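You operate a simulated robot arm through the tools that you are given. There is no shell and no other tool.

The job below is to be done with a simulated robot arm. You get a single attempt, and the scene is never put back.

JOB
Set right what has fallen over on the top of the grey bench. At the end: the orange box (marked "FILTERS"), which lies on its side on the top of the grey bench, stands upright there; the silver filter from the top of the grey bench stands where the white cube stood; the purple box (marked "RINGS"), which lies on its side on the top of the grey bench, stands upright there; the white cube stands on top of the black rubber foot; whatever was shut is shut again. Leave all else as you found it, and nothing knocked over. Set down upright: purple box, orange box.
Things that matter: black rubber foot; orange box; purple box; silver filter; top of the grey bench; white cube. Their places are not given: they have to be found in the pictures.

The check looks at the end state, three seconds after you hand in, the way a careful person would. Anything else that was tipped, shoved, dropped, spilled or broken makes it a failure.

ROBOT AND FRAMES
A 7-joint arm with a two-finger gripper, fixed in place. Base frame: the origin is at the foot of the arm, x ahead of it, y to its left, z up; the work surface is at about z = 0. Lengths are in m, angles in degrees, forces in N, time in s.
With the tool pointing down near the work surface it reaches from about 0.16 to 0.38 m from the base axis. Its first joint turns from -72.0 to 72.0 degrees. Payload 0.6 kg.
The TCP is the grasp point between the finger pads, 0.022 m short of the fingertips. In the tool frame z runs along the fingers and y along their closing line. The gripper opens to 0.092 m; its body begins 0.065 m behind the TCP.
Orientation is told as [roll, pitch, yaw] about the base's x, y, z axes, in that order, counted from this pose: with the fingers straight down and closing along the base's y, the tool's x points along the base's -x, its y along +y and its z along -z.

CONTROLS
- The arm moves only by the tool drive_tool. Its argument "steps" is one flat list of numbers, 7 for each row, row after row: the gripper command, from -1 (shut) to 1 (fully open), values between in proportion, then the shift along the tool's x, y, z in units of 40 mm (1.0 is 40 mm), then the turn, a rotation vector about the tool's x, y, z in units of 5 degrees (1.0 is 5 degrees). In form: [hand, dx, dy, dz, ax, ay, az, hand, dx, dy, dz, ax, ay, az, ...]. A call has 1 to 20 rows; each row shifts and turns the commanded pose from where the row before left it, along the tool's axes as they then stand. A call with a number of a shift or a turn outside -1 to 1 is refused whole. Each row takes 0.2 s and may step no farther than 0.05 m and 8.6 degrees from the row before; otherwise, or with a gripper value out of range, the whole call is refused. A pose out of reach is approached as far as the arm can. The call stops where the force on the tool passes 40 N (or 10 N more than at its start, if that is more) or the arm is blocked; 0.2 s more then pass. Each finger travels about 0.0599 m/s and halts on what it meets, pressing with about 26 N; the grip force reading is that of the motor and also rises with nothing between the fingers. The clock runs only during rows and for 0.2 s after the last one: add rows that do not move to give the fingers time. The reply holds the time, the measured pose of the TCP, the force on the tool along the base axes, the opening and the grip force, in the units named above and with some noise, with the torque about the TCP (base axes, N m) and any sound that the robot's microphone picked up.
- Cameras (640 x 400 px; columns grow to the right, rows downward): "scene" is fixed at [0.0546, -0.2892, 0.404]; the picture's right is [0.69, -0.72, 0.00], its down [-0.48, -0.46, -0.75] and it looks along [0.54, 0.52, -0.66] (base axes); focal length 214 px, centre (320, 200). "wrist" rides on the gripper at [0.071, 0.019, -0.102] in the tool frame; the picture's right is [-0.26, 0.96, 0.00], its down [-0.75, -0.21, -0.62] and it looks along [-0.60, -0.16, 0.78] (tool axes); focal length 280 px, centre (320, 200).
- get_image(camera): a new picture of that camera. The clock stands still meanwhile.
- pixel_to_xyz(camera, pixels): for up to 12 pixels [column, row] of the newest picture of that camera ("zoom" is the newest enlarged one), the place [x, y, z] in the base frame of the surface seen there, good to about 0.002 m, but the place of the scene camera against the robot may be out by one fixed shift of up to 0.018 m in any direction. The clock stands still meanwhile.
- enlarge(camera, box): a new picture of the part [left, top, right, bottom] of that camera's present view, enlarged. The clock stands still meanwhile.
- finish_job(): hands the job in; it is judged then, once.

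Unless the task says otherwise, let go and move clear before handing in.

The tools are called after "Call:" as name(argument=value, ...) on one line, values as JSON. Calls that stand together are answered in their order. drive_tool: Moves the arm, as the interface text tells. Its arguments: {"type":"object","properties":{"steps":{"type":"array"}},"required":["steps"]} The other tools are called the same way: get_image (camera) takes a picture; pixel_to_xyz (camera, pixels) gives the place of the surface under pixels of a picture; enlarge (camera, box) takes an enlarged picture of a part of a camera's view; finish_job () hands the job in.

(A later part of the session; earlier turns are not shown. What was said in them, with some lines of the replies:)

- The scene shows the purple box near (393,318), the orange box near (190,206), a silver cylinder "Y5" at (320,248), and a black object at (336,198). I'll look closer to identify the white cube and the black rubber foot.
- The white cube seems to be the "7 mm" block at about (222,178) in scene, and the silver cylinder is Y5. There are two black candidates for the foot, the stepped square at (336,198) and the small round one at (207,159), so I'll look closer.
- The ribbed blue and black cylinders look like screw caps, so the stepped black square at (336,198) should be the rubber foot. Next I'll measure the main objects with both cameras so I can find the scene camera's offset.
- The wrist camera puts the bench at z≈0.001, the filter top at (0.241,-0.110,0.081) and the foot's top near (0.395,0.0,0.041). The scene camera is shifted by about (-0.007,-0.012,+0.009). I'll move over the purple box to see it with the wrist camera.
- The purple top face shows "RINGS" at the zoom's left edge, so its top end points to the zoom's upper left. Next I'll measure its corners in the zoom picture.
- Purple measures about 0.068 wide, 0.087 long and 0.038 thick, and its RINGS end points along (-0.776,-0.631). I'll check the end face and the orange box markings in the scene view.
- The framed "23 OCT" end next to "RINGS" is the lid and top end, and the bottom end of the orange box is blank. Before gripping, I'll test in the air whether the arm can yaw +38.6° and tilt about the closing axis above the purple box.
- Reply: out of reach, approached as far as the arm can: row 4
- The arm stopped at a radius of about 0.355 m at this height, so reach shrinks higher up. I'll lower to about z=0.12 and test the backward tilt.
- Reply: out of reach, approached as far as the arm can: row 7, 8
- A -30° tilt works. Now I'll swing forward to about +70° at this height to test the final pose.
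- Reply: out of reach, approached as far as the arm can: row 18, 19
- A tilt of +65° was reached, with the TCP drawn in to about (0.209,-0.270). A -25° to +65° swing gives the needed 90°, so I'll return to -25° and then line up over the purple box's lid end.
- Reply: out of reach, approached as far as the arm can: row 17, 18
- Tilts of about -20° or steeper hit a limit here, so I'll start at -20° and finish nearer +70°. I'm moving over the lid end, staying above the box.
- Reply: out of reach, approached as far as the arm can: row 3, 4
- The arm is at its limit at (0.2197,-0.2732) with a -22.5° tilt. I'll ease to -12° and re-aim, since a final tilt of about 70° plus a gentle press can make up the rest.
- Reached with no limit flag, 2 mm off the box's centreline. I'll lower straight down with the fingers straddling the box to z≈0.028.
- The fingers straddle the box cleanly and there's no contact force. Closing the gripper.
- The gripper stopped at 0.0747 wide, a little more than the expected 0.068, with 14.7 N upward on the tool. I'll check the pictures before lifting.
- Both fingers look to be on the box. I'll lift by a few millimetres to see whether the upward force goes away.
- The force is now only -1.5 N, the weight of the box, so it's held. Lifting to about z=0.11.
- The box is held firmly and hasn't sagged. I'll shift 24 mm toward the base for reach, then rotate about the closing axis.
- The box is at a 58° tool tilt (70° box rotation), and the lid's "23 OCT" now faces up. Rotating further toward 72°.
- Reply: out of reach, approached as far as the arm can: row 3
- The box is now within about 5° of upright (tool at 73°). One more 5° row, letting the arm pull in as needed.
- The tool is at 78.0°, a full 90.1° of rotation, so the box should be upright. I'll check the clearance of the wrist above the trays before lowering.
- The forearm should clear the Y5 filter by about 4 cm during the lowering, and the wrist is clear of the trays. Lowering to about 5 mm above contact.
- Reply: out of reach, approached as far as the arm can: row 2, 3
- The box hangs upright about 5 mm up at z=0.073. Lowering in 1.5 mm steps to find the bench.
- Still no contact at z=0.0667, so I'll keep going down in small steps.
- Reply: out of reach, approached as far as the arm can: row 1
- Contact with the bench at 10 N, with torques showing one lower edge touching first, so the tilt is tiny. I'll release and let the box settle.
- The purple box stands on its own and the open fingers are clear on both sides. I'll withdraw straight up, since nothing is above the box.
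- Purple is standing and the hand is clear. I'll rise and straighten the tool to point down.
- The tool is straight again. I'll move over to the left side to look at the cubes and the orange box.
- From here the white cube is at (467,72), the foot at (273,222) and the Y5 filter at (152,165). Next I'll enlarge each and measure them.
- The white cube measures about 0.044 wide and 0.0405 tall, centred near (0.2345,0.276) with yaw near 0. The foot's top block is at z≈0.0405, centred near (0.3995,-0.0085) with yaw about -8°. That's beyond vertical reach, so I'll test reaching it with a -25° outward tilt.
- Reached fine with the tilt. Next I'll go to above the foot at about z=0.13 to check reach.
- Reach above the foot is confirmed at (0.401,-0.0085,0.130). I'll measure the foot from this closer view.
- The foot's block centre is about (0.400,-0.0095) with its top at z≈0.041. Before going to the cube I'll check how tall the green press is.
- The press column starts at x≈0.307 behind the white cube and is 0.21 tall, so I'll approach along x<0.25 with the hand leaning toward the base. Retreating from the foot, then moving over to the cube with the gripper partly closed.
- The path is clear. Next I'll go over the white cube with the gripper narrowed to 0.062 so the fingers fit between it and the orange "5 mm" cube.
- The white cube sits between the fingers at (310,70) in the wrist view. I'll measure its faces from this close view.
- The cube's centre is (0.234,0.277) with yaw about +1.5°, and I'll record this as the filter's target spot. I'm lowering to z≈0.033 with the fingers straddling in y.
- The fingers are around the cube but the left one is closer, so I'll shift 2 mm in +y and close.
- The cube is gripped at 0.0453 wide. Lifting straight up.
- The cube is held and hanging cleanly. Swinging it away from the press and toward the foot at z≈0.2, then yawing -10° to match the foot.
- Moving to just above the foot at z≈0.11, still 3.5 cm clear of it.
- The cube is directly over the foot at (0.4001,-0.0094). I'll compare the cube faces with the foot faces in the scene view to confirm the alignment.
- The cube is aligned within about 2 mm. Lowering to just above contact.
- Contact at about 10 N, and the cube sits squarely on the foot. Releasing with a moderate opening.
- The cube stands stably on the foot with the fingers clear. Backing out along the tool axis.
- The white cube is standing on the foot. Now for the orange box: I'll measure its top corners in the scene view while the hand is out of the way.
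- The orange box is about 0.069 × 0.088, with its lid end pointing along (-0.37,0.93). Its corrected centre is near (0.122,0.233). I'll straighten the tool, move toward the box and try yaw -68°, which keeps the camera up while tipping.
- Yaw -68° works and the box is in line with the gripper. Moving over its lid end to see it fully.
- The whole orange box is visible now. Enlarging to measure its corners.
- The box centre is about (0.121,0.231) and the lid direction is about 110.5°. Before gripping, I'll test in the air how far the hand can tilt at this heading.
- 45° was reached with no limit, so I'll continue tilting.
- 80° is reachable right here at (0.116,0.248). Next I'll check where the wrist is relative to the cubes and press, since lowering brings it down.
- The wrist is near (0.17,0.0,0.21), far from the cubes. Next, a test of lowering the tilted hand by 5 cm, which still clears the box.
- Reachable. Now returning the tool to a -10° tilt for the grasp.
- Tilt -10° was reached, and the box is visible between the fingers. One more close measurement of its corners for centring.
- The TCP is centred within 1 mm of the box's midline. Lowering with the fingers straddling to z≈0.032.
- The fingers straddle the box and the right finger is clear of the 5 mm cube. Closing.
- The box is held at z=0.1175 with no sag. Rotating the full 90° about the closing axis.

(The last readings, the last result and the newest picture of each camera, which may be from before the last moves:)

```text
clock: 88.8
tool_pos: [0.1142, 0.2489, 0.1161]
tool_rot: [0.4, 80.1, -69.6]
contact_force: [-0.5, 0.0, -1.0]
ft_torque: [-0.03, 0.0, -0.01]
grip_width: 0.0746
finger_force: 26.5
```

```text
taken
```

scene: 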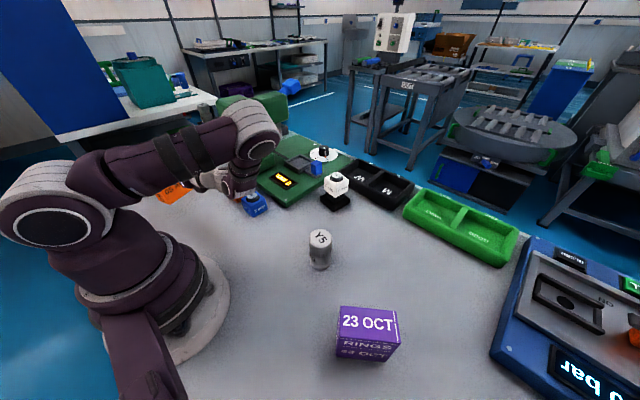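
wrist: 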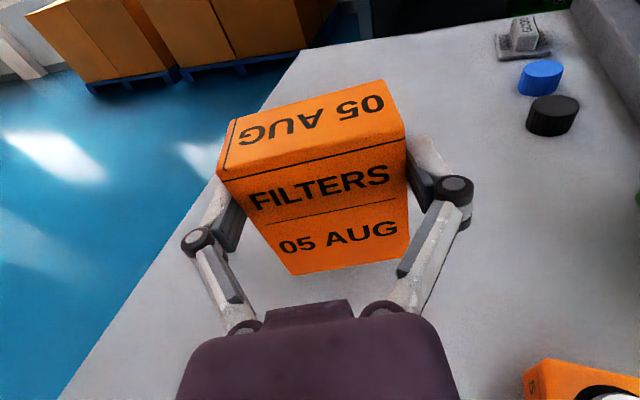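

The box is upright in hand. I'll check how far the bench edge is on the left before choosing the landing spot.

Call:
pixel_to_xyz(camera="wrist", pixels=[[150, 285], [130, 310], [190, 215], [175, 240], [270, 100], [290, 80], [450, 280], [440, 330], [545, 110], [540, 375], [320, 300], [500, 250]])

```text
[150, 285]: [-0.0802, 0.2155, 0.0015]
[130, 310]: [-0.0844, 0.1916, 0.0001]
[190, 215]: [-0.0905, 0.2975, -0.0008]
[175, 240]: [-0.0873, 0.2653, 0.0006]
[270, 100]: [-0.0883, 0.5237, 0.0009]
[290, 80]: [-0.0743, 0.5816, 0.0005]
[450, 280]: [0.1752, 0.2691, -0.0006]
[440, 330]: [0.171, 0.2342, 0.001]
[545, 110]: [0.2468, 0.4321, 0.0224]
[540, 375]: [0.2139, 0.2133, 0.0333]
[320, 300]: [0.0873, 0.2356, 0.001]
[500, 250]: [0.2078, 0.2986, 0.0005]
```

The bench edge is at x≈-0.09, so there's plenty of room. Lowering the box to just above the bench.

Call:
drive_tool(steps=[-1, -0.353, 0, 0.062, 0, 0, 0, -1, -0.353, 0, 0.062, 0, 0, 0, -1, -0.353, 0, 0.062, 0, 0, 0, -1, 0, 0, 0, 0, 0, 0])

Call:
get_image(camera="scene")

```text
clock: 89.8
tool_pos: [0.1147, 0.2494, 0.0726]
tool_rot: [0.4, 79.9, -69.7]
contact_force: [-1.0, 0.9, -1.0]
ft_torque: [-0.03, -0.03, 0.01]
grip_width: 0.0745
finger_force: 26.0
```

```text
taken
```

scene: 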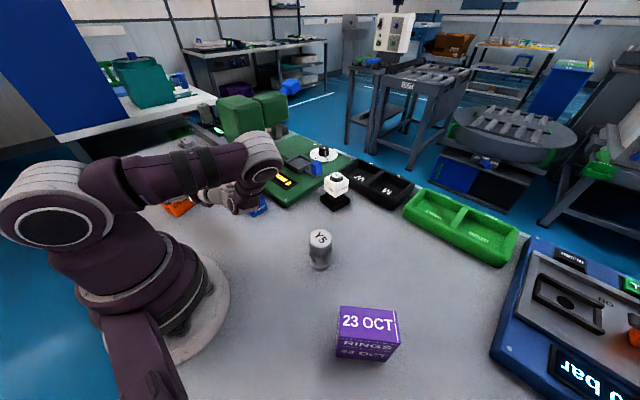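

Call:
drive_tool(steps=[-1, -0.037, 0, 0.0065, 0, 0, 0, -1, -0.037, 0, 0.0065, 0, 0, 0, -1, 0, 0, 0, 0, 0, 0])

Call:
drive_tool(steps=[-1, -0.025, 0, 0.0045, 0, 0, 0, -1, 0, 0, 0, 0, 0, 0])

```text
clock: 90.6
tool_pos: [0.1141, 0.2494, 0.071]
tool_rot: [0.3, 80.0, -69.8]
contact_force: [-0.3, -0.4, -2.2]
ft_torque: [-0.01, 0.01, 0.01]
grip_width: 0.0748
finger_force: 26.2
```

```text
clock: 91.2
tool_pos: [0.1146, 0.249, 0.0688]
tool_rot: [0.7, 80.3, -69.3]
contact_force: [1.1, -3.4, 14.5]
ft_torque: [-0.21, 0.0, 0.04]
grip_width: 0.0744
finger_force: 25.9
```

Contact with the bench at about 14 N, nearly flush. Releasing.

Call:
drive_tool(steps=[1, 0, 0, 0, 0, 0, 0, 1, 0, 0, 0, 0, 0, 0, 1, 0, 0, 0, 0, 0, 0, 1, 0, 0, 0, 0, 0, 0])

Call:
get_image(camera="wrist")

Call:
enlarge(camera="scene", box=[150, 150, 270, 240])

```text
clock: 92.2
tool_pos: [0.1144, 0.2488, 0.07]
tool_rot: [0.3, 79.9, -69.7]
contact_force: [0.7, -0.7, 0.8]
ft_torque: [0.02, 0.02, -0.01]
grip_width: 0.0921
finger_force: 0.0
```

```text
taken
```

wrist: 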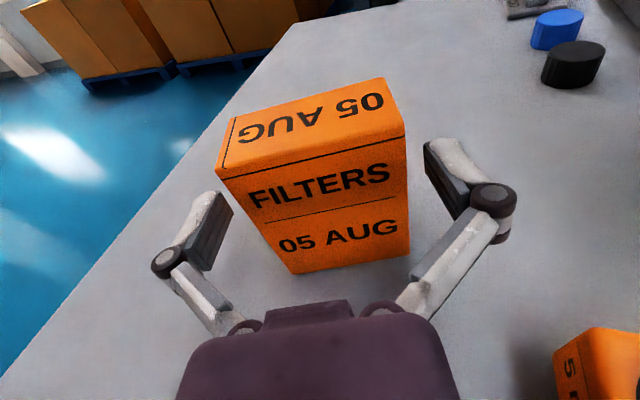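

```text
4.44 times, centred on (210, 195) of scene
```

zoom: 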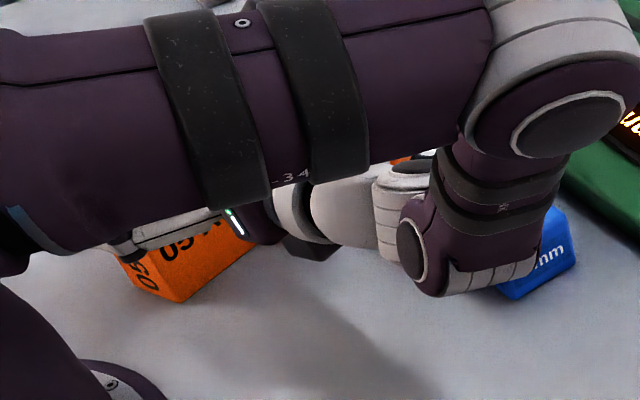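

The orange box stands on its own with the fingers clear. Withdrawing straight up.

Call:
drive_tool(steps=[1, 0.3, 0, -0.053, 0, 0, 0, 1, 0.3, 0, -0.053, 0, 0, 0, 1, 0.4, 0, -0.07, 0, 0, 0, 1, 0.6, 0, -0.106, 0, 0, 0, 1, 0.6, 0, -0.106, 0, 0, 0, 1, 0.6, 0, -0.106, 0, 0, 0, 1, 0, 0, 0, 0, 0, 0])

Call:
get_image(camera="wrist")

Call:
get_image(camera="scene")

```text
clock: 93.8
tool_pos: [0.1135, 0.2497, 0.1834]
tool_rot: [0.2, 79.9, -69.9]
contact_force: [-0.6, -0.2, 0.0]
ft_torque: [0.0, -0.01, -0.03]
grip_width: 0.0917
finger_force: 0.0
```

```text
taken
```

wrist: 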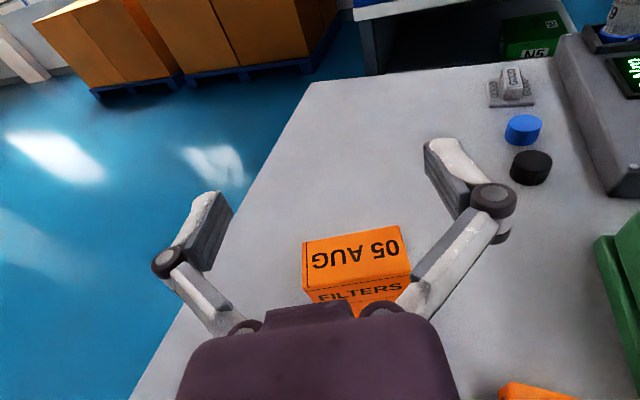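

```text
taken
```

scene: 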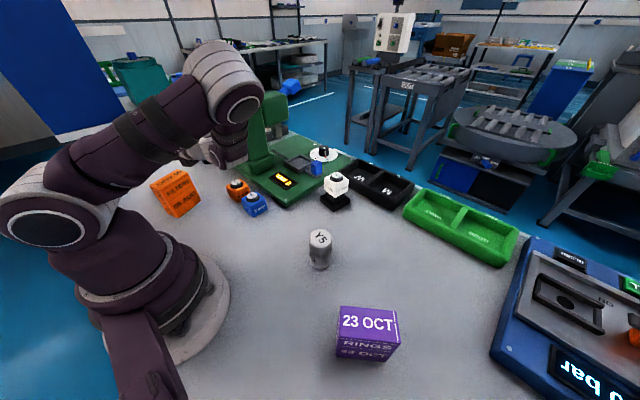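

Both boxes now stand. Untilting the hand above the orange box and then returning the yaw to zero.

Call:
drive_tool(steps=[1, 0, 0, 0, 0, -1, 0, 1, 0, 0, 0, 0, -1, 0, 1, 0, 0, 0, 0, -1, 0, 1, 0, 0, 0, 0, -1, 0, 1, 0, 0, 0, 0, -1, 0, 1, 0, 0, 0, 0, -1, 0, 1, 0, 0, 0, 0, -1, 0, 1, 0, 0, 0, 0, -1, 0, 1, 0, 0, 0, 0, -1, 0, 1, 0, 0, 0, 0, -1, 0, 1, 0, 0, 0, 0, -1, 0, 1, 0, 0, 0, 0, -1, 0, 1, 0, 0, 0, 0, -1, 0, 1, 0, 0, 0, 0, -1, 0, 1, 0, 0, 0, 0, -1, 0, 1, 0, 0, 0, 0, -1, 0, 1, 0, 0, -0.5, 0, 0, 0, 1, 0, 0, 0, 0, 0, 0])

Call:
drive_tool(steps=[1, 0, 0, 0, 0, 0, -1, 1, 0, 0, 0, 0, 0, -1, 1, 0, 0, 0, 0, 0, -1, 1, 0, 0, 0, 0, 0, -1, 1, 0, 0, 0, 0, 0, -1, 1, 0, 0, 0, 0, 0, -1, 1, 0, 0, 0, 0, 0, -1, 1, 0, 0, 0, 0, 0, -1, 1, 0, 0, 0, 0, 0, -1, 1, 0, 0, 0, 0, 0, -1, 1, 0, 0, 0, 0, 0, -1, 1, 0, 0, 0, 0, 0, -1, 1, 0, 0, 0, 0, 0, -1, 1, 0, 0, 0, 0, 0, -1, 1, 0, 0, 0, 0, 0, 0])

Call:
get_image(camera="scene")

```text
clock: 97.6
tool_pos: [0.1141, 0.2501, 0.2033]
tool_rot: [-0.1, 0.0, -70.0]
contact_force: [0.2, -0.3, 0.1]
ft_torque: [0.02, 0.04, -0.02]
grip_width: 0.0922
finger_force: 0.1
```

```text
clock: 100.8
tool_pos: [0.1144, 0.2499, 0.2035]
tool_rot: [0.1, 0.0, 0.1]
contact_force: [-0.5, -0.3, -0.5]
ft_torque: [0.0, 0.01, -0.02]
grip_width: 0.0921
finger_force: 0.1
```

```text
taken
```

scene: 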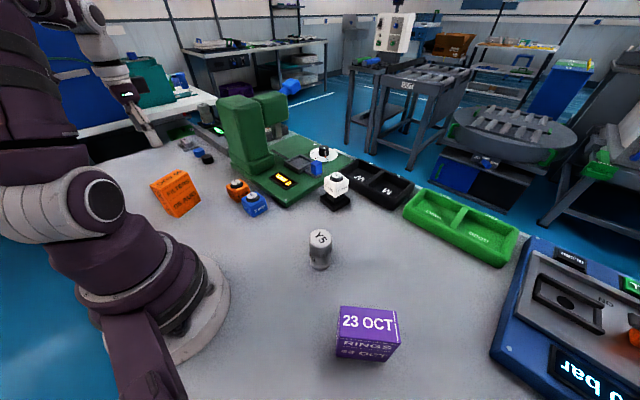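

Everything is in order. Next I'll travel to the Y5 filter and take the same -25° tilt used for the cube.

Call:
drive_tool(steps=[1, -0.43, -0.75, 0, 0, 0, 0, 1, -0.43, -0.75, 0, 0, 0, 0, 1, -0.43, -0.75, 0, 0, 0, 0, 1, -0.43, -0.75, 0, 0, 0, 0, 1, -0.43, -0.75, 0, 0, 0, 0, 1, -0.042, -0.833, 0, 0, 0, 0, 1, -0.042, -0.833, 0, 0, 0, 0, 1, -0.042, -0.833, 0, 0, 0, 0, 1, -0.042, -0.833, 0, 0, 0, 0, 1, -0.042, -0.833, 0, 0, 0, 0, 1, -0.042, -0.833, 0, 0, 0, 0, 1, 0, 0, 0, 0, -1, 0, 1, 0, 0, 0, 0, -1, 0, 1, 0, 0, 0, 0, -1, 0, 1, 0, 0, 0, 0, -1, 0, 1, 0, 0, 0, 0, -1, 0, 1, 0, 0, 0, 0, 0, 0])

Call:
get_image(camera="wrist")

```text
clock: 104.4
tool_pos: [0.2118, -0.1001, 0.2024]
tool_rot: [0.1, -25.1, 0.1]
contact_force: [0.1, 0.1, -1.0]
ft_torque: [0.0, 0.03, 0.01]
grip_width: 0.0917
finger_force: 0.0
```

```text
taken
```

wrist: 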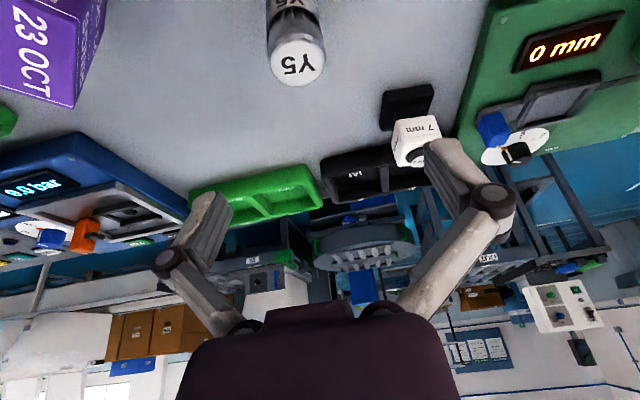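

The Y5 filter's top is at (299,65) in the wrist view. Next I'll enlarge and measure it.

Call:
enlarge(camera="wrist", box=[250, 0, 350, 100])

Call:
pixel_to_xyz(camera="zoom", pixels=[[312, 250], [210, 260], [418, 245], [310, 180], [318, 330], [240, 130], [360, 110], [300, 120], [290, 60], [300, 20], [215, 180], [400, 150]])

```text
4.00 times, centred on (300, 50) of wrist
```

zoom: 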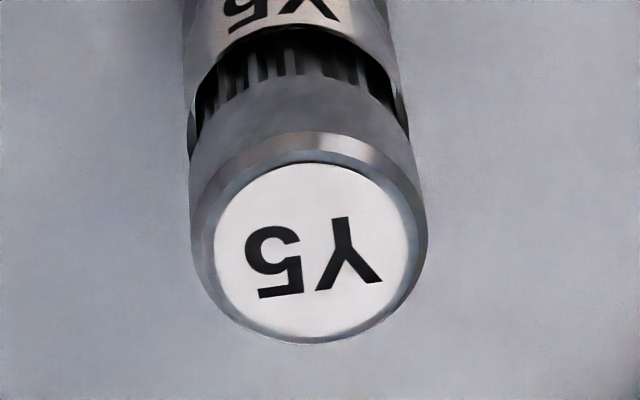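

```text
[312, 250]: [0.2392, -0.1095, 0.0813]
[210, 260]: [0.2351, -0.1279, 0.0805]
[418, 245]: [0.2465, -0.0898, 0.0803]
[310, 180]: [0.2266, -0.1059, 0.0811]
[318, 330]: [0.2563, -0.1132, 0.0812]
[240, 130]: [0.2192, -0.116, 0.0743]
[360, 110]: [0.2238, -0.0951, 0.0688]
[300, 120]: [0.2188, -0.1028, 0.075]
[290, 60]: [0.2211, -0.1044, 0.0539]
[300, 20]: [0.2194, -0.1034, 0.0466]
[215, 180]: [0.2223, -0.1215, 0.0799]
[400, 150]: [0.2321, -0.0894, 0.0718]
```

The filter is about 0.040 in diameter and 0.081 tall, centred at (0.2393,-0.109). I'm moving to hover with the fingers on either side at z≈0.11.

Call:
drive_tool(steps=[0.6, 0.11, -0.075, 0.777, 0, 0, 0, 0.6, 0.11, -0.075, 0.777, 0, 0, 0, 0.6, 0.11, -0.075, 0.777, 0, 0, 0, 0.6, 0, 0, 0, 0, 0, 0])

Call:
get_image(camera="wrist")

```text
clock: 105.4
tool_pos: [0.2379, -0.1085, 0.1136]
tool_rot: [0.0, -25.1, 0.0]
contact_force: [-0.1, -0.2, 0.0]
ft_torque: [0.02, -0.03, 0.01]
grip_width: 0.0734
finger_force: 0.0
```

```text
taken
```

wrist: 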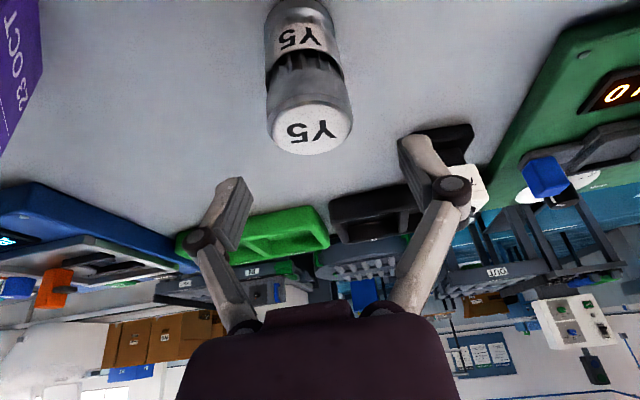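

Call:
pixel_to_xyz(camera="wrist", pixels=[[310, 128], [269, 128], [351, 122], [306, 106], [314, 153], [300, 85], [270, 90], [340, 85], [267, 45], [337, 40], [300, 40], [300, 15]])

```text
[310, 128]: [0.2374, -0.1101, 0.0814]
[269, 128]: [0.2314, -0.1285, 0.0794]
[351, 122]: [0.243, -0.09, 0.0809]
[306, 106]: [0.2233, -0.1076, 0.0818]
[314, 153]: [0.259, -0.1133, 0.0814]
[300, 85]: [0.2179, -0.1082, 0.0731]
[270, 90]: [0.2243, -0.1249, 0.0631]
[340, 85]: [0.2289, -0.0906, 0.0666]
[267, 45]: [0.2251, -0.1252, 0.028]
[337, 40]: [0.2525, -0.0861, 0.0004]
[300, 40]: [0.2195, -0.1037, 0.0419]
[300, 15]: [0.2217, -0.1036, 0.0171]
```

Centred within 1 mm. Lowering to z≈0.042 and closing on the filter.

Call:
drive_tool(steps=[0.6, 0.181, -0.003, 0.409, 0, 0, 0, 0.6, 0.181, -0.003, 0.409, 0, 0, 0, 0.6, 0.181, -0.003, 0.409, 0, 0, 0, 0.6, 0.181, -0.003, 0.409, 0, 0, 0, 0.6, 0, 0, 0, 0, 0, 0])

Call:
get_image(camera="wrist")

```text
clock: 106.6
tool_pos: [0.2403, -0.1094, 0.0413]
tool_rot: [0.0, -25.0, 0.1]
contact_force: [0.5, 0.9, 0.9]
ft_torque: [0.02, 0.04, 0.0]
grip_width: 0.0736
finger_force: 0.1
```

```text
taken
```

wrist: 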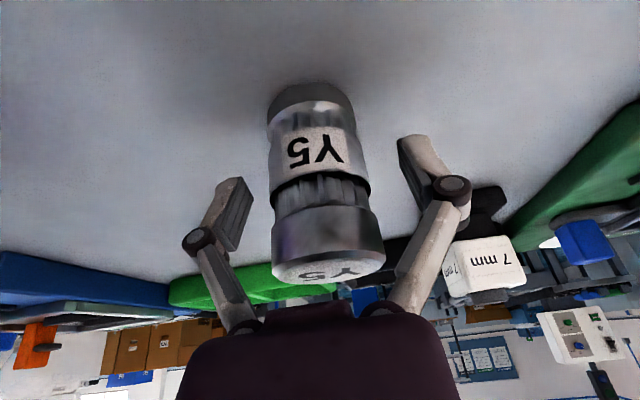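

Call:
drive_tool(steps=[-1, 0, 0, 0, 0, 0, 0, -1, 0, 0, 0, 0, 0, 0, -1, 0, 0, 0, 0, 0, 0, -1, 0, 0, 0, 0, 0, 0])

Call:
get_image(camera="wrist")

```text
clock: 107.6
tool_pos: [0.2407, -0.1093, 0.0415]
tool_rot: [0.0, -25.2, 0.0]
contact_force: [-0.7, -0.6, 2.6]
ft_torque: [0.01, 0.03, -0.05]
grip_width: 0.0427
finger_force: 26.4
```

```text
taken
```

wrist: 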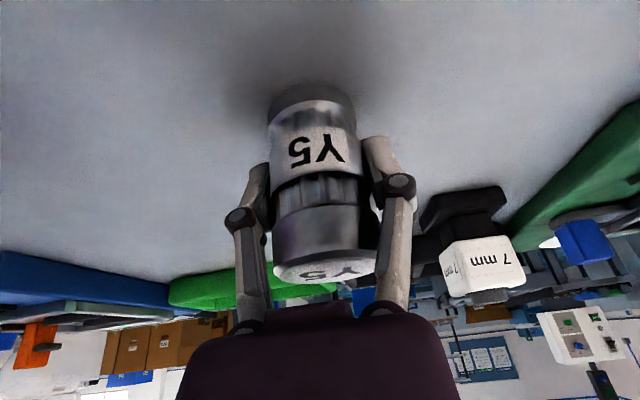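

The filter is gripped at 0.0427 wide. Lifting straight up.

Call:
drive_tool(steps=[-1, -0.2, 0, -0.43, 0, 0, 0, -1, -0.36, 0, -0.77, 0, 0, 0, -1, -0.36, 0, -0.77, 0, 0, 0, -1, -0.36, 0, -0.77, 0, 0, 0, -1, -0.36, 0, -0.77, 0, 0, 0, -1, 0, 0, 0, 0, 0, 0])

Call:
get_image(camera="wrist")

```text
clock: 109.0
tool_pos: [0.2397, -0.11, 0.1967]
tool_rot: [0.0, -25.0, 0.0]
contact_force: [0.1, 0.4, -0.7]
ft_torque: [-0.02, -0.01, -0.02]
grip_width: 0.0425
finger_force: 26.0
```

```text
taken
```

wrist: 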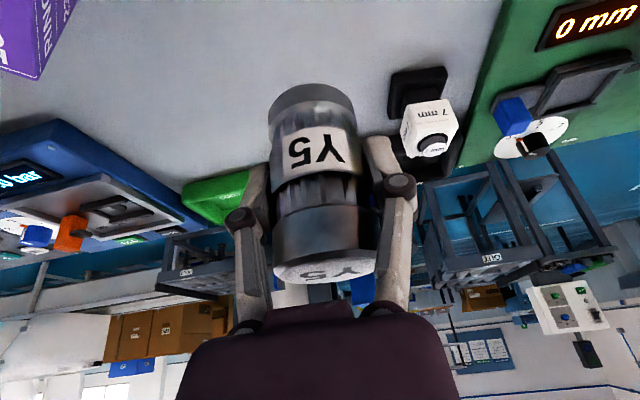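

Held firmly. Carrying it at z≈0.2 over to above the white cube's old spot, staying on the near side of the press.

Call:
drive_tool(steps=[-1, 0.041, 0.88, -0.019, 0, 0, 0, -1, 0.041, 0.88, -0.019, 0, 0, 0, -1, 0.041, 0.88, -0.019, 0, 0, 0, -1, 0.041, 0.88, -0.019, 0, 0, 0, -1, 0.041, 0.88, -0.019, 0, 0, 0, -1, 0.041, 0.88, -0.019, 0, 0, 0, -1, 0.041, 0.88, -0.019, 0, 0, 0, -1, 0.041, 0.88, -0.019, 0, 0, 0, -1, 0.041, 0.88, -0.019, 0, 0, 0, -1, 0.041, 0.88, -0.019, 0, 0, 0, -1, 0.041, 0.88, -0.019, 0, 0, 0, -1, 0, 0, 0, 0, 0, 0])

Call:
get_image(camera="wrist")

Call:
get_image(camera="scene")

```text
clock: 111.6
tool_pos: [0.2189, 0.2767, 0.197]
tool_rot: [0.0, -25.0, 0.1]
contact_force: [0.3, -0.1, -0.6]
ft_torque: [0.01, -0.01, 0.02]
grip_width: 0.0426
finger_force: 25.7
```

```text
taken
```

wrist: 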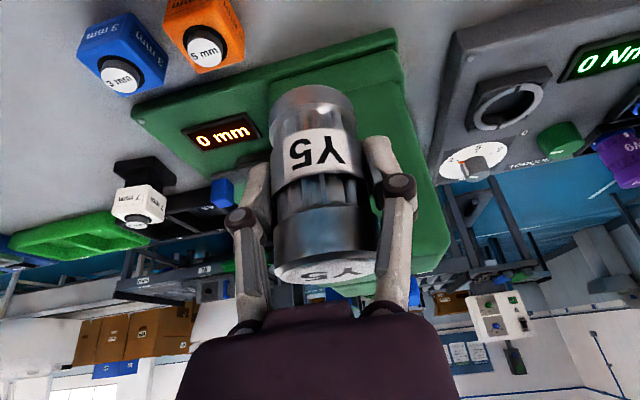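

```text
taken
```

scene: 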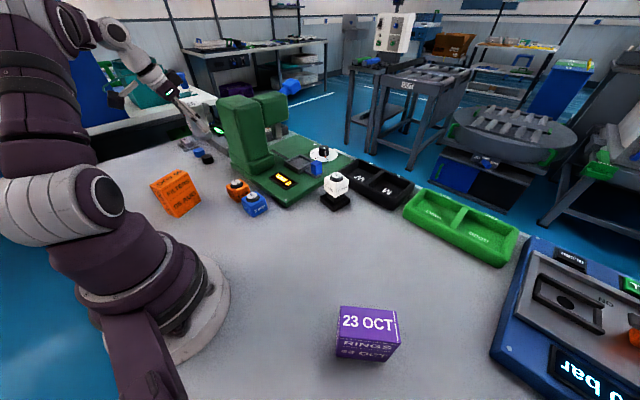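

At (0.219,0.277,0.197), and everything is clear below. Lowering to about z=0.07, with the filter bottom about 3 cm up.

Call:
drive_tool(steps=[-1, 0.196, 0, 0.61, 0, 0, 0, -1, 0.196, 0, 0.61, 0, 0, 0, -1, 0.196, 0, 0.61, 0, 0, 0, -1, 0.196, 0, 0.61, 0, 0, 0, -1, 0.196, 0, 0.61, 0, 0, 0, -1, 0, 0, 0, 0, 0, 0])

Call:
enlarge(camera="scene", box=[170, 110, 290, 220])

```text
clock: 113.0
tool_pos: [0.2372, 0.2767, 0.0693]
tool_rot: [0.1, -25.1, 0.0]
contact_force: [-0.1, 0.8, -2.1]
ft_torque: [0.01, -0.03, -0.01]
grip_width: 0.0425
finger_force: 25.9
```

```text
3.64 times, centred on (230, 165) of scene
```

zoom: 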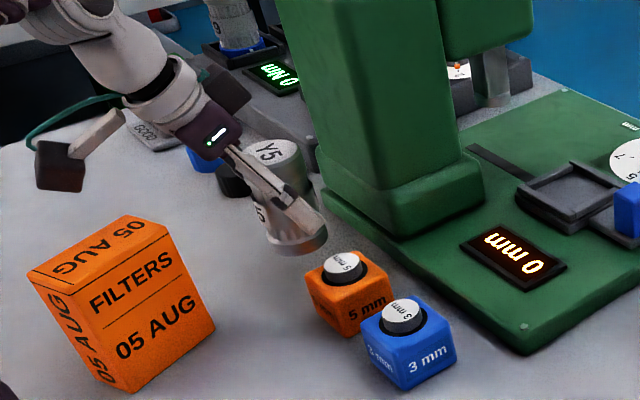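

The filter is coming down in line with the row of cubes. Lowering to just above the bench.

Call:
drive_tool(steps=[-1, 0.144, 0, 0.264, 0, 0, 0, -1, 0.144, 0, 0.264, 0, 0, 0, -1, 0, 0, 0, 0, 0, 0])

Call:
drive_tool(steps=[-1, 0.0106, 0, 0.0227, 0, 0, 0, -1, 0, 0, 0, 0, 0, 0])

```text
clock: 113.8
tool_pos: [0.2347, 0.2774, 0.0456]
tool_rot: [0.0, -25.0, 0.0]
contact_force: [-0.1, 0.2, -0.6]
ft_torque: [-0.03, 0.02, 0.0]
grip_width: 0.0426
finger_force: 26.2
```

```text
clock: 114.4
tool_pos: [0.2349, 0.2771, 0.0431]
tool_rot: [-0.1, -24.9, 0.0]
contact_force: [-0.2, 0.4, -0.7]
ft_torque: [-0.02, -0.04, 0.01]
grip_width: 0.0424
finger_force: 26.1
```

Call:
drive_tool(steps=[-1, 0.0106, 0, 0.0227, 0, 0, 0, -1, 0, 0, 0, 0, 0, 0])

Call:
drive_tool(steps=[-1, 0.0106, 0, 0.0227, 0, 0, 0, -1, 0, 0, 0, 0, 0, 0])

```text
clock: 115.0
tool_pos: [0.2354, 0.2794, 0.044]
tool_rot: [-0.1, -25.1, 0.0]
contact_force: [0.5, 0.1, -1.5]
ft_torque: [-0.01, 0.05, -0.03]
grip_width: 0.0425
finger_force: 26.6
```

```text
clock: 115.6
tool_pos: [0.235, 0.2778, 0.0427]
tool_rot: [0.0, -24.9, 0.0]
contact_force: [-0.1, 0.1, -0.8]
ft_torque: [-0.01, 0.02, 0.03]
grip_width: 0.0423
finger_force: 26.0
```

No contact yet at z≈0.0425, so I'll keep going down by 1 mm steps.

Call:
drive_tool(steps=[-1, 0.0106, 0, 0.0227, 0, 0, 0, -1, 0, 0, 0, 0, 0, 0])

Call:
drive_tool(steps=[-1, 0.0106, 0, 0.0227, 0, 0, 0, -1, 0, 0, 0, 0, 0, 0])

```text
clock: 116.2
tool_pos: [0.2363, 0.2773, 0.0415]
tool_rot: [-0.1, -24.9, -0.1]
contact_force: [0.1, -0.5, -0.8]
ft_torque: [-0.01, -0.01, 0.0]
grip_width: 0.0426
finger_force: 26.1
```

```text
clock: 116.8
tool_pos: [0.2362, 0.2783, 0.0427]
tool_rot: [0.1, -25.2, 0.0]
contact_force: [-3.0, -3.5, 18.6]
ft_torque: [-0.04, 0.11, -0.03]
grip_width: 0.0424
finger_force: 26.2
```

Contact at about 18 N. I'll ease off half a millimetre and open the fingers gently to about 0.067.

Call:
drive_tool(steps=[-1, -0.005, 0, -0.011, 0, 0, 0, 0.1, 0, 0, 0, 0, 0, 0, 0.3, 0, 0, 0, 0, 0, 0, 0.45, 0, 0, 0, 0, 0, 0, 0.45, 0, 0, 0, 0, 0, 0])

Call:
enlarge(camera="scene", box=[170, 110, 290, 220])

Call:
get_image(camera="wrist")

```text
clock: 118.0
tool_pos: [0.2352, 0.2779, 0.0412]
tool_rot: [0.1, -24.9, 0.0]
contact_force: [0.1, -0.4, 0.1]
ft_torque: [-0.02, 0.03, -0.01]
grip_width: 0.0665
finger_force: 0.1
```

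```text
3.64 times, centred on (230, 165) of scene
```

zoom: 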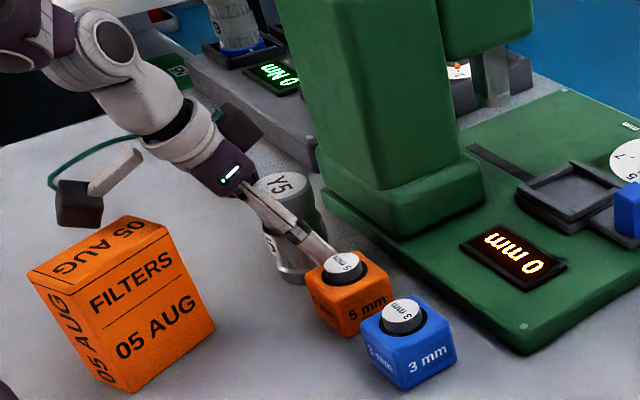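

```text
taken
```

wrist: 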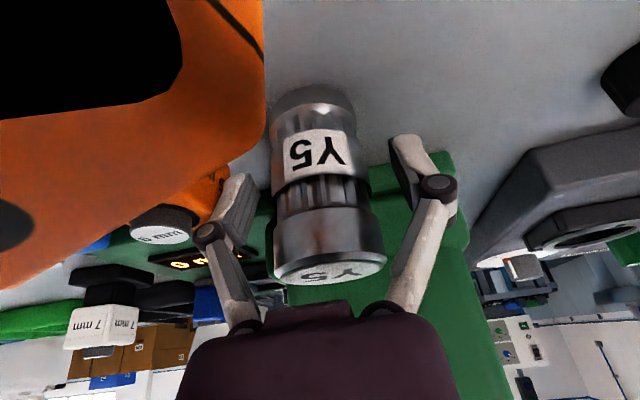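

The filter stands at the old cube spot, but the wrist camera is very close to the orange box, though nothing has moved and the forces read zero. I'll withdraw straight up, away from both.

Call:
drive_tool(steps=[0.45, -0.106, 0, -0.2265, 0, 0, 0, 0.45, -0.159, 0, -0.34, 0, 0, 0, 0.45, -0.159, 0, -0.34, 0, 0, 0, 0.45, -0.159, 0, -0.34, 0, 0, 0, 0.45, -0.3, 0, -0.64, 0, 0, 0, 0.45, -0.3, 0, -0.64, 0, 0, 0, 0.45, -0.3, 0, -0.64, 0, 0, 0, 0.45, 0, 0, 0, 0, 0, 0])

Call:
get_image(camera="wrist")

Call:
enlarge(camera="scene", box=[140, 110, 290, 230])

```text
clock: 119.8
tool_pos: [0.2364, 0.2778, 0.1818]
tool_rot: [0.0, -25.1, 0.0]
contact_force: [-0.7, 0.6, 0.0]
ft_torque: [-0.02, 0.05, -0.01]
grip_width: 0.0668
finger_force: 0.1
```

```text
taken
```

wrist: 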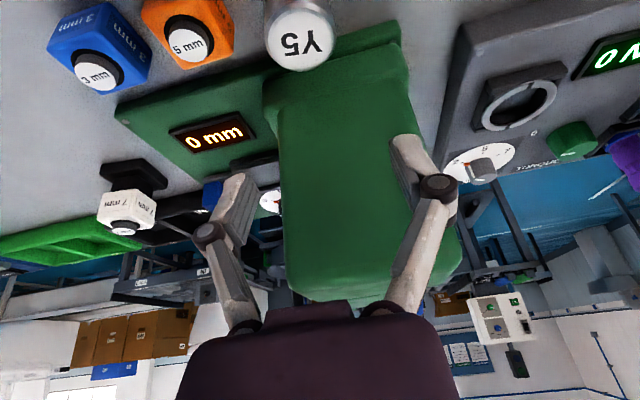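

```text
3.33 times, centred on (215, 170) of scene
```

zoom: 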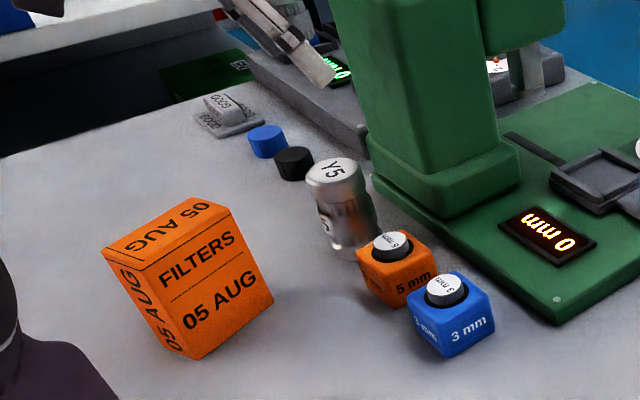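

The filter stands in line beside the 5 mm cube and the orange box is upright and undisturbed. I'll measure the filter's position against the cube's old centre of (0.234,0.277).

Call:
pixel_to_xyz(camera="wrist", pixels=[[300, 42], [267, 45], [334, 38], [297, 20], [303, 66], [280, 12], [320, 10], [130, 205], [125, 225], [187, 45], [97, 75], [340, 100]])

Call:
get_image(camera="scene")

```text
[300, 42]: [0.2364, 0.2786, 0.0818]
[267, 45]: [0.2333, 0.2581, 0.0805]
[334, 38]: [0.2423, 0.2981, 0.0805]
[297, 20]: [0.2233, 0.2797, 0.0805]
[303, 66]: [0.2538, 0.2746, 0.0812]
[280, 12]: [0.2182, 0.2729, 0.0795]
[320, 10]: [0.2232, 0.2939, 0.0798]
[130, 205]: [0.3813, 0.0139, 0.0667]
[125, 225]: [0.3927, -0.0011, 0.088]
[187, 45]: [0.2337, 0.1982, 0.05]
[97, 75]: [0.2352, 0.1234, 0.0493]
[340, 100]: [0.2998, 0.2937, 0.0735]
```

```text
taken
```

scene: 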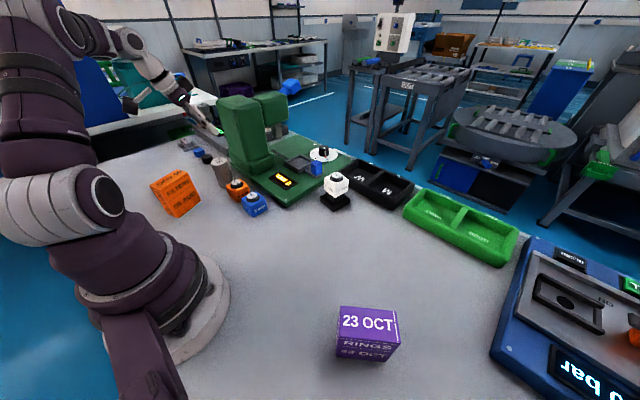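

The filter is at about (0.237,0.278), within 3 mm of the cube's old spot, and the 3 mm and 5 mm cubes haven't moved. Moving the arm up and back to a neutral pose before the final check.

Call:
drive_tool(steps=[0.45, 0.015, 0, -0.56, 0, 0, 0, 0.45, 0.015, 0, -0.56, 0, 0, 0, 0.45, 0, -0.95, 0, 0, 0, 0, 0.45, 0, -0.95, 0, 0, 0, 0, 0.45, 0, -0.95, 0, 0, 0, 0, 0.45, 0, -0.95, 0, 0, 0, 0, 0.45, 0, -0.95, 0, 0, 0, 0, 1, 0, 0, 0, 0, 1, 0, 1, 0, 0, 0, 0, 1, 0, 1, 0, 0, 0, 0, 1, 0, 1, 0, 0, 0, 0, 1, 0, 1, 0, 0, 0, 0, 1, 0, 1, 0, 0, 0, 0, 0, 0])

Call:
get_image(camera="scene")

Call:
get_image(camera="wrist")

Call:
enlarge(camera="scene", box=[140, 120, 360, 260])

Call:
enlarge(camera="scene", box=[310, 270, 430, 380])

```text
clock: 122.6
tool_pos: [0.2159, 0.0874, 0.222]
tool_rot: [0.0, 0.1, 0.0]
contact_force: [0.5, -0.4, -0.2]
ft_torque: [0.01, -0.01, 0.02]
grip_width: 0.0921
finger_force: 0.1
```

```text
taken
```

scene: 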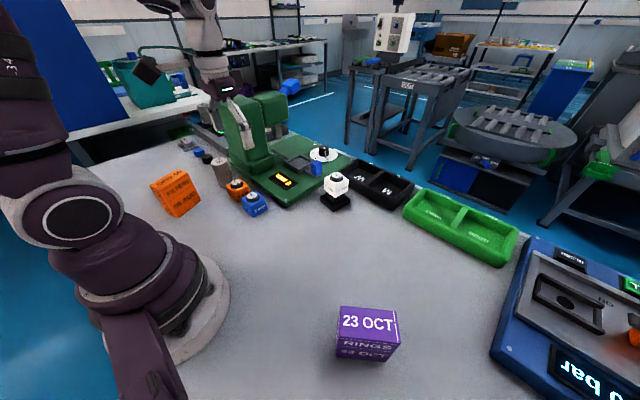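

```text
taken
```

wrist: 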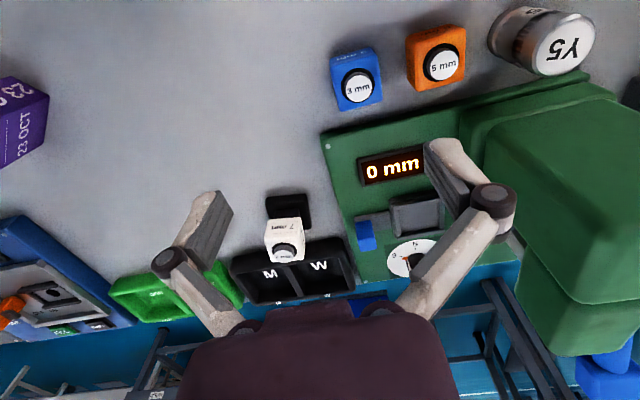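

```text
2.86 times, centred on (250, 190) of scene
```

zoom: 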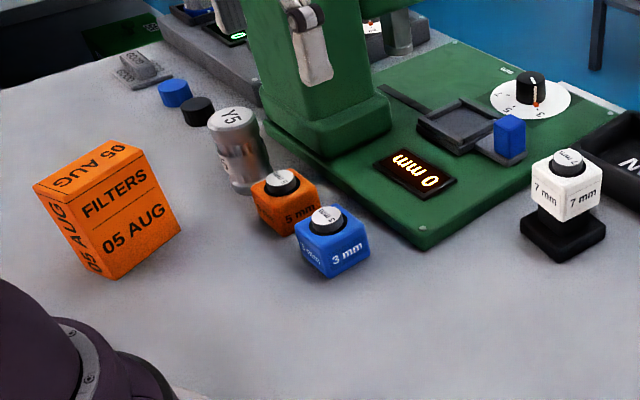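

```text
3.64 times, centred on (370, 325) of scene
```

zoom: 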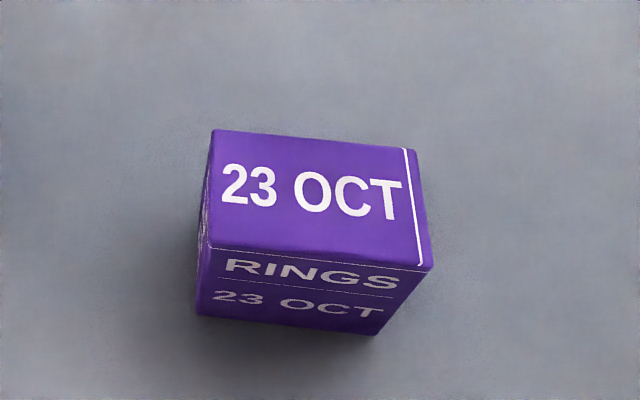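

All items look right. As a last check, I'll confirm the purple lid is level, meaning the box sits flat.

Call:
pixel_to_xyz(camera="zoom", pixels=[[220, 140], [410, 155], [425, 260], [215, 240], [320, 200], [300, 270], [300, 320], [230, 305], [370, 330]])

Call:
pixel_to_xyz(camera="scene", pixels=[[155, 184], [180, 171], [188, 174], [163, 188], [172, 205], [195, 195], [175, 212], [200, 203], [222, 160], [336, 180]])

```text
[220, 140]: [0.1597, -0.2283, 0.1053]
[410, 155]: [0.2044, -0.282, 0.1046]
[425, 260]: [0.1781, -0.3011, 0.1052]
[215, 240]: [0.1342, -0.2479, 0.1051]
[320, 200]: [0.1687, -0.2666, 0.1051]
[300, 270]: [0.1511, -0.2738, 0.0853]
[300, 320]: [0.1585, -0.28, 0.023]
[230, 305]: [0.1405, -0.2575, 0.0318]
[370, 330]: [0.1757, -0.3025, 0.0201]
```

```text
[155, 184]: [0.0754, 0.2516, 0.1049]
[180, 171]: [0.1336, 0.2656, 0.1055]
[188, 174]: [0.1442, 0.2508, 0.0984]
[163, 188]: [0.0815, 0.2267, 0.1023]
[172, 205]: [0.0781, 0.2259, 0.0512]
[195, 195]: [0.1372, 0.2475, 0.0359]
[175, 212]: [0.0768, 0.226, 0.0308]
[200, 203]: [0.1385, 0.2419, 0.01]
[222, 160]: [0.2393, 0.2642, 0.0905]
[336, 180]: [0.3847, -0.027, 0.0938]
```

The purple lid is level (z 0.1046–0.1053 at all four corners) and the orange box stands with a flat top. The cube is on the foot, the filter is on the old cube spot and the arm is clear, so I'm handing in.

Call:
finish_job()

```text
The job is handed in.
```

The job is handed in, and in the last pictures everything was where you asked for it.

- **Purple box ("RINGS"):** it stands upright with its lid up, about 5–7 cm from where it lay. Its top measured level at all four corners.
- **Orange box ("FILTERS"):** it stands upright with its lid up, about 3 cm from its old spot.
- **White cube ("7 mm"):** it stands centred to within a few millimetres on the black rubber foot. The job didn't say which black part was the foot; I took it to be the stepped square block, because the small round black part looks like a screw cap.
- **Silver filter ("Y5"):** it stands upright within about 3 mm of where the white cube stood.

I opened nothing, so there was nothing to shut again. When I set down the filter, the wrist camera came within about 1 cm of the orange box. Forces read zero and the box did not move in the pictures. The 3 mm and 5 mm cubes measured unchanged, and nothing else looked moved. The gripper is empty and the arm is clear of the bench items.
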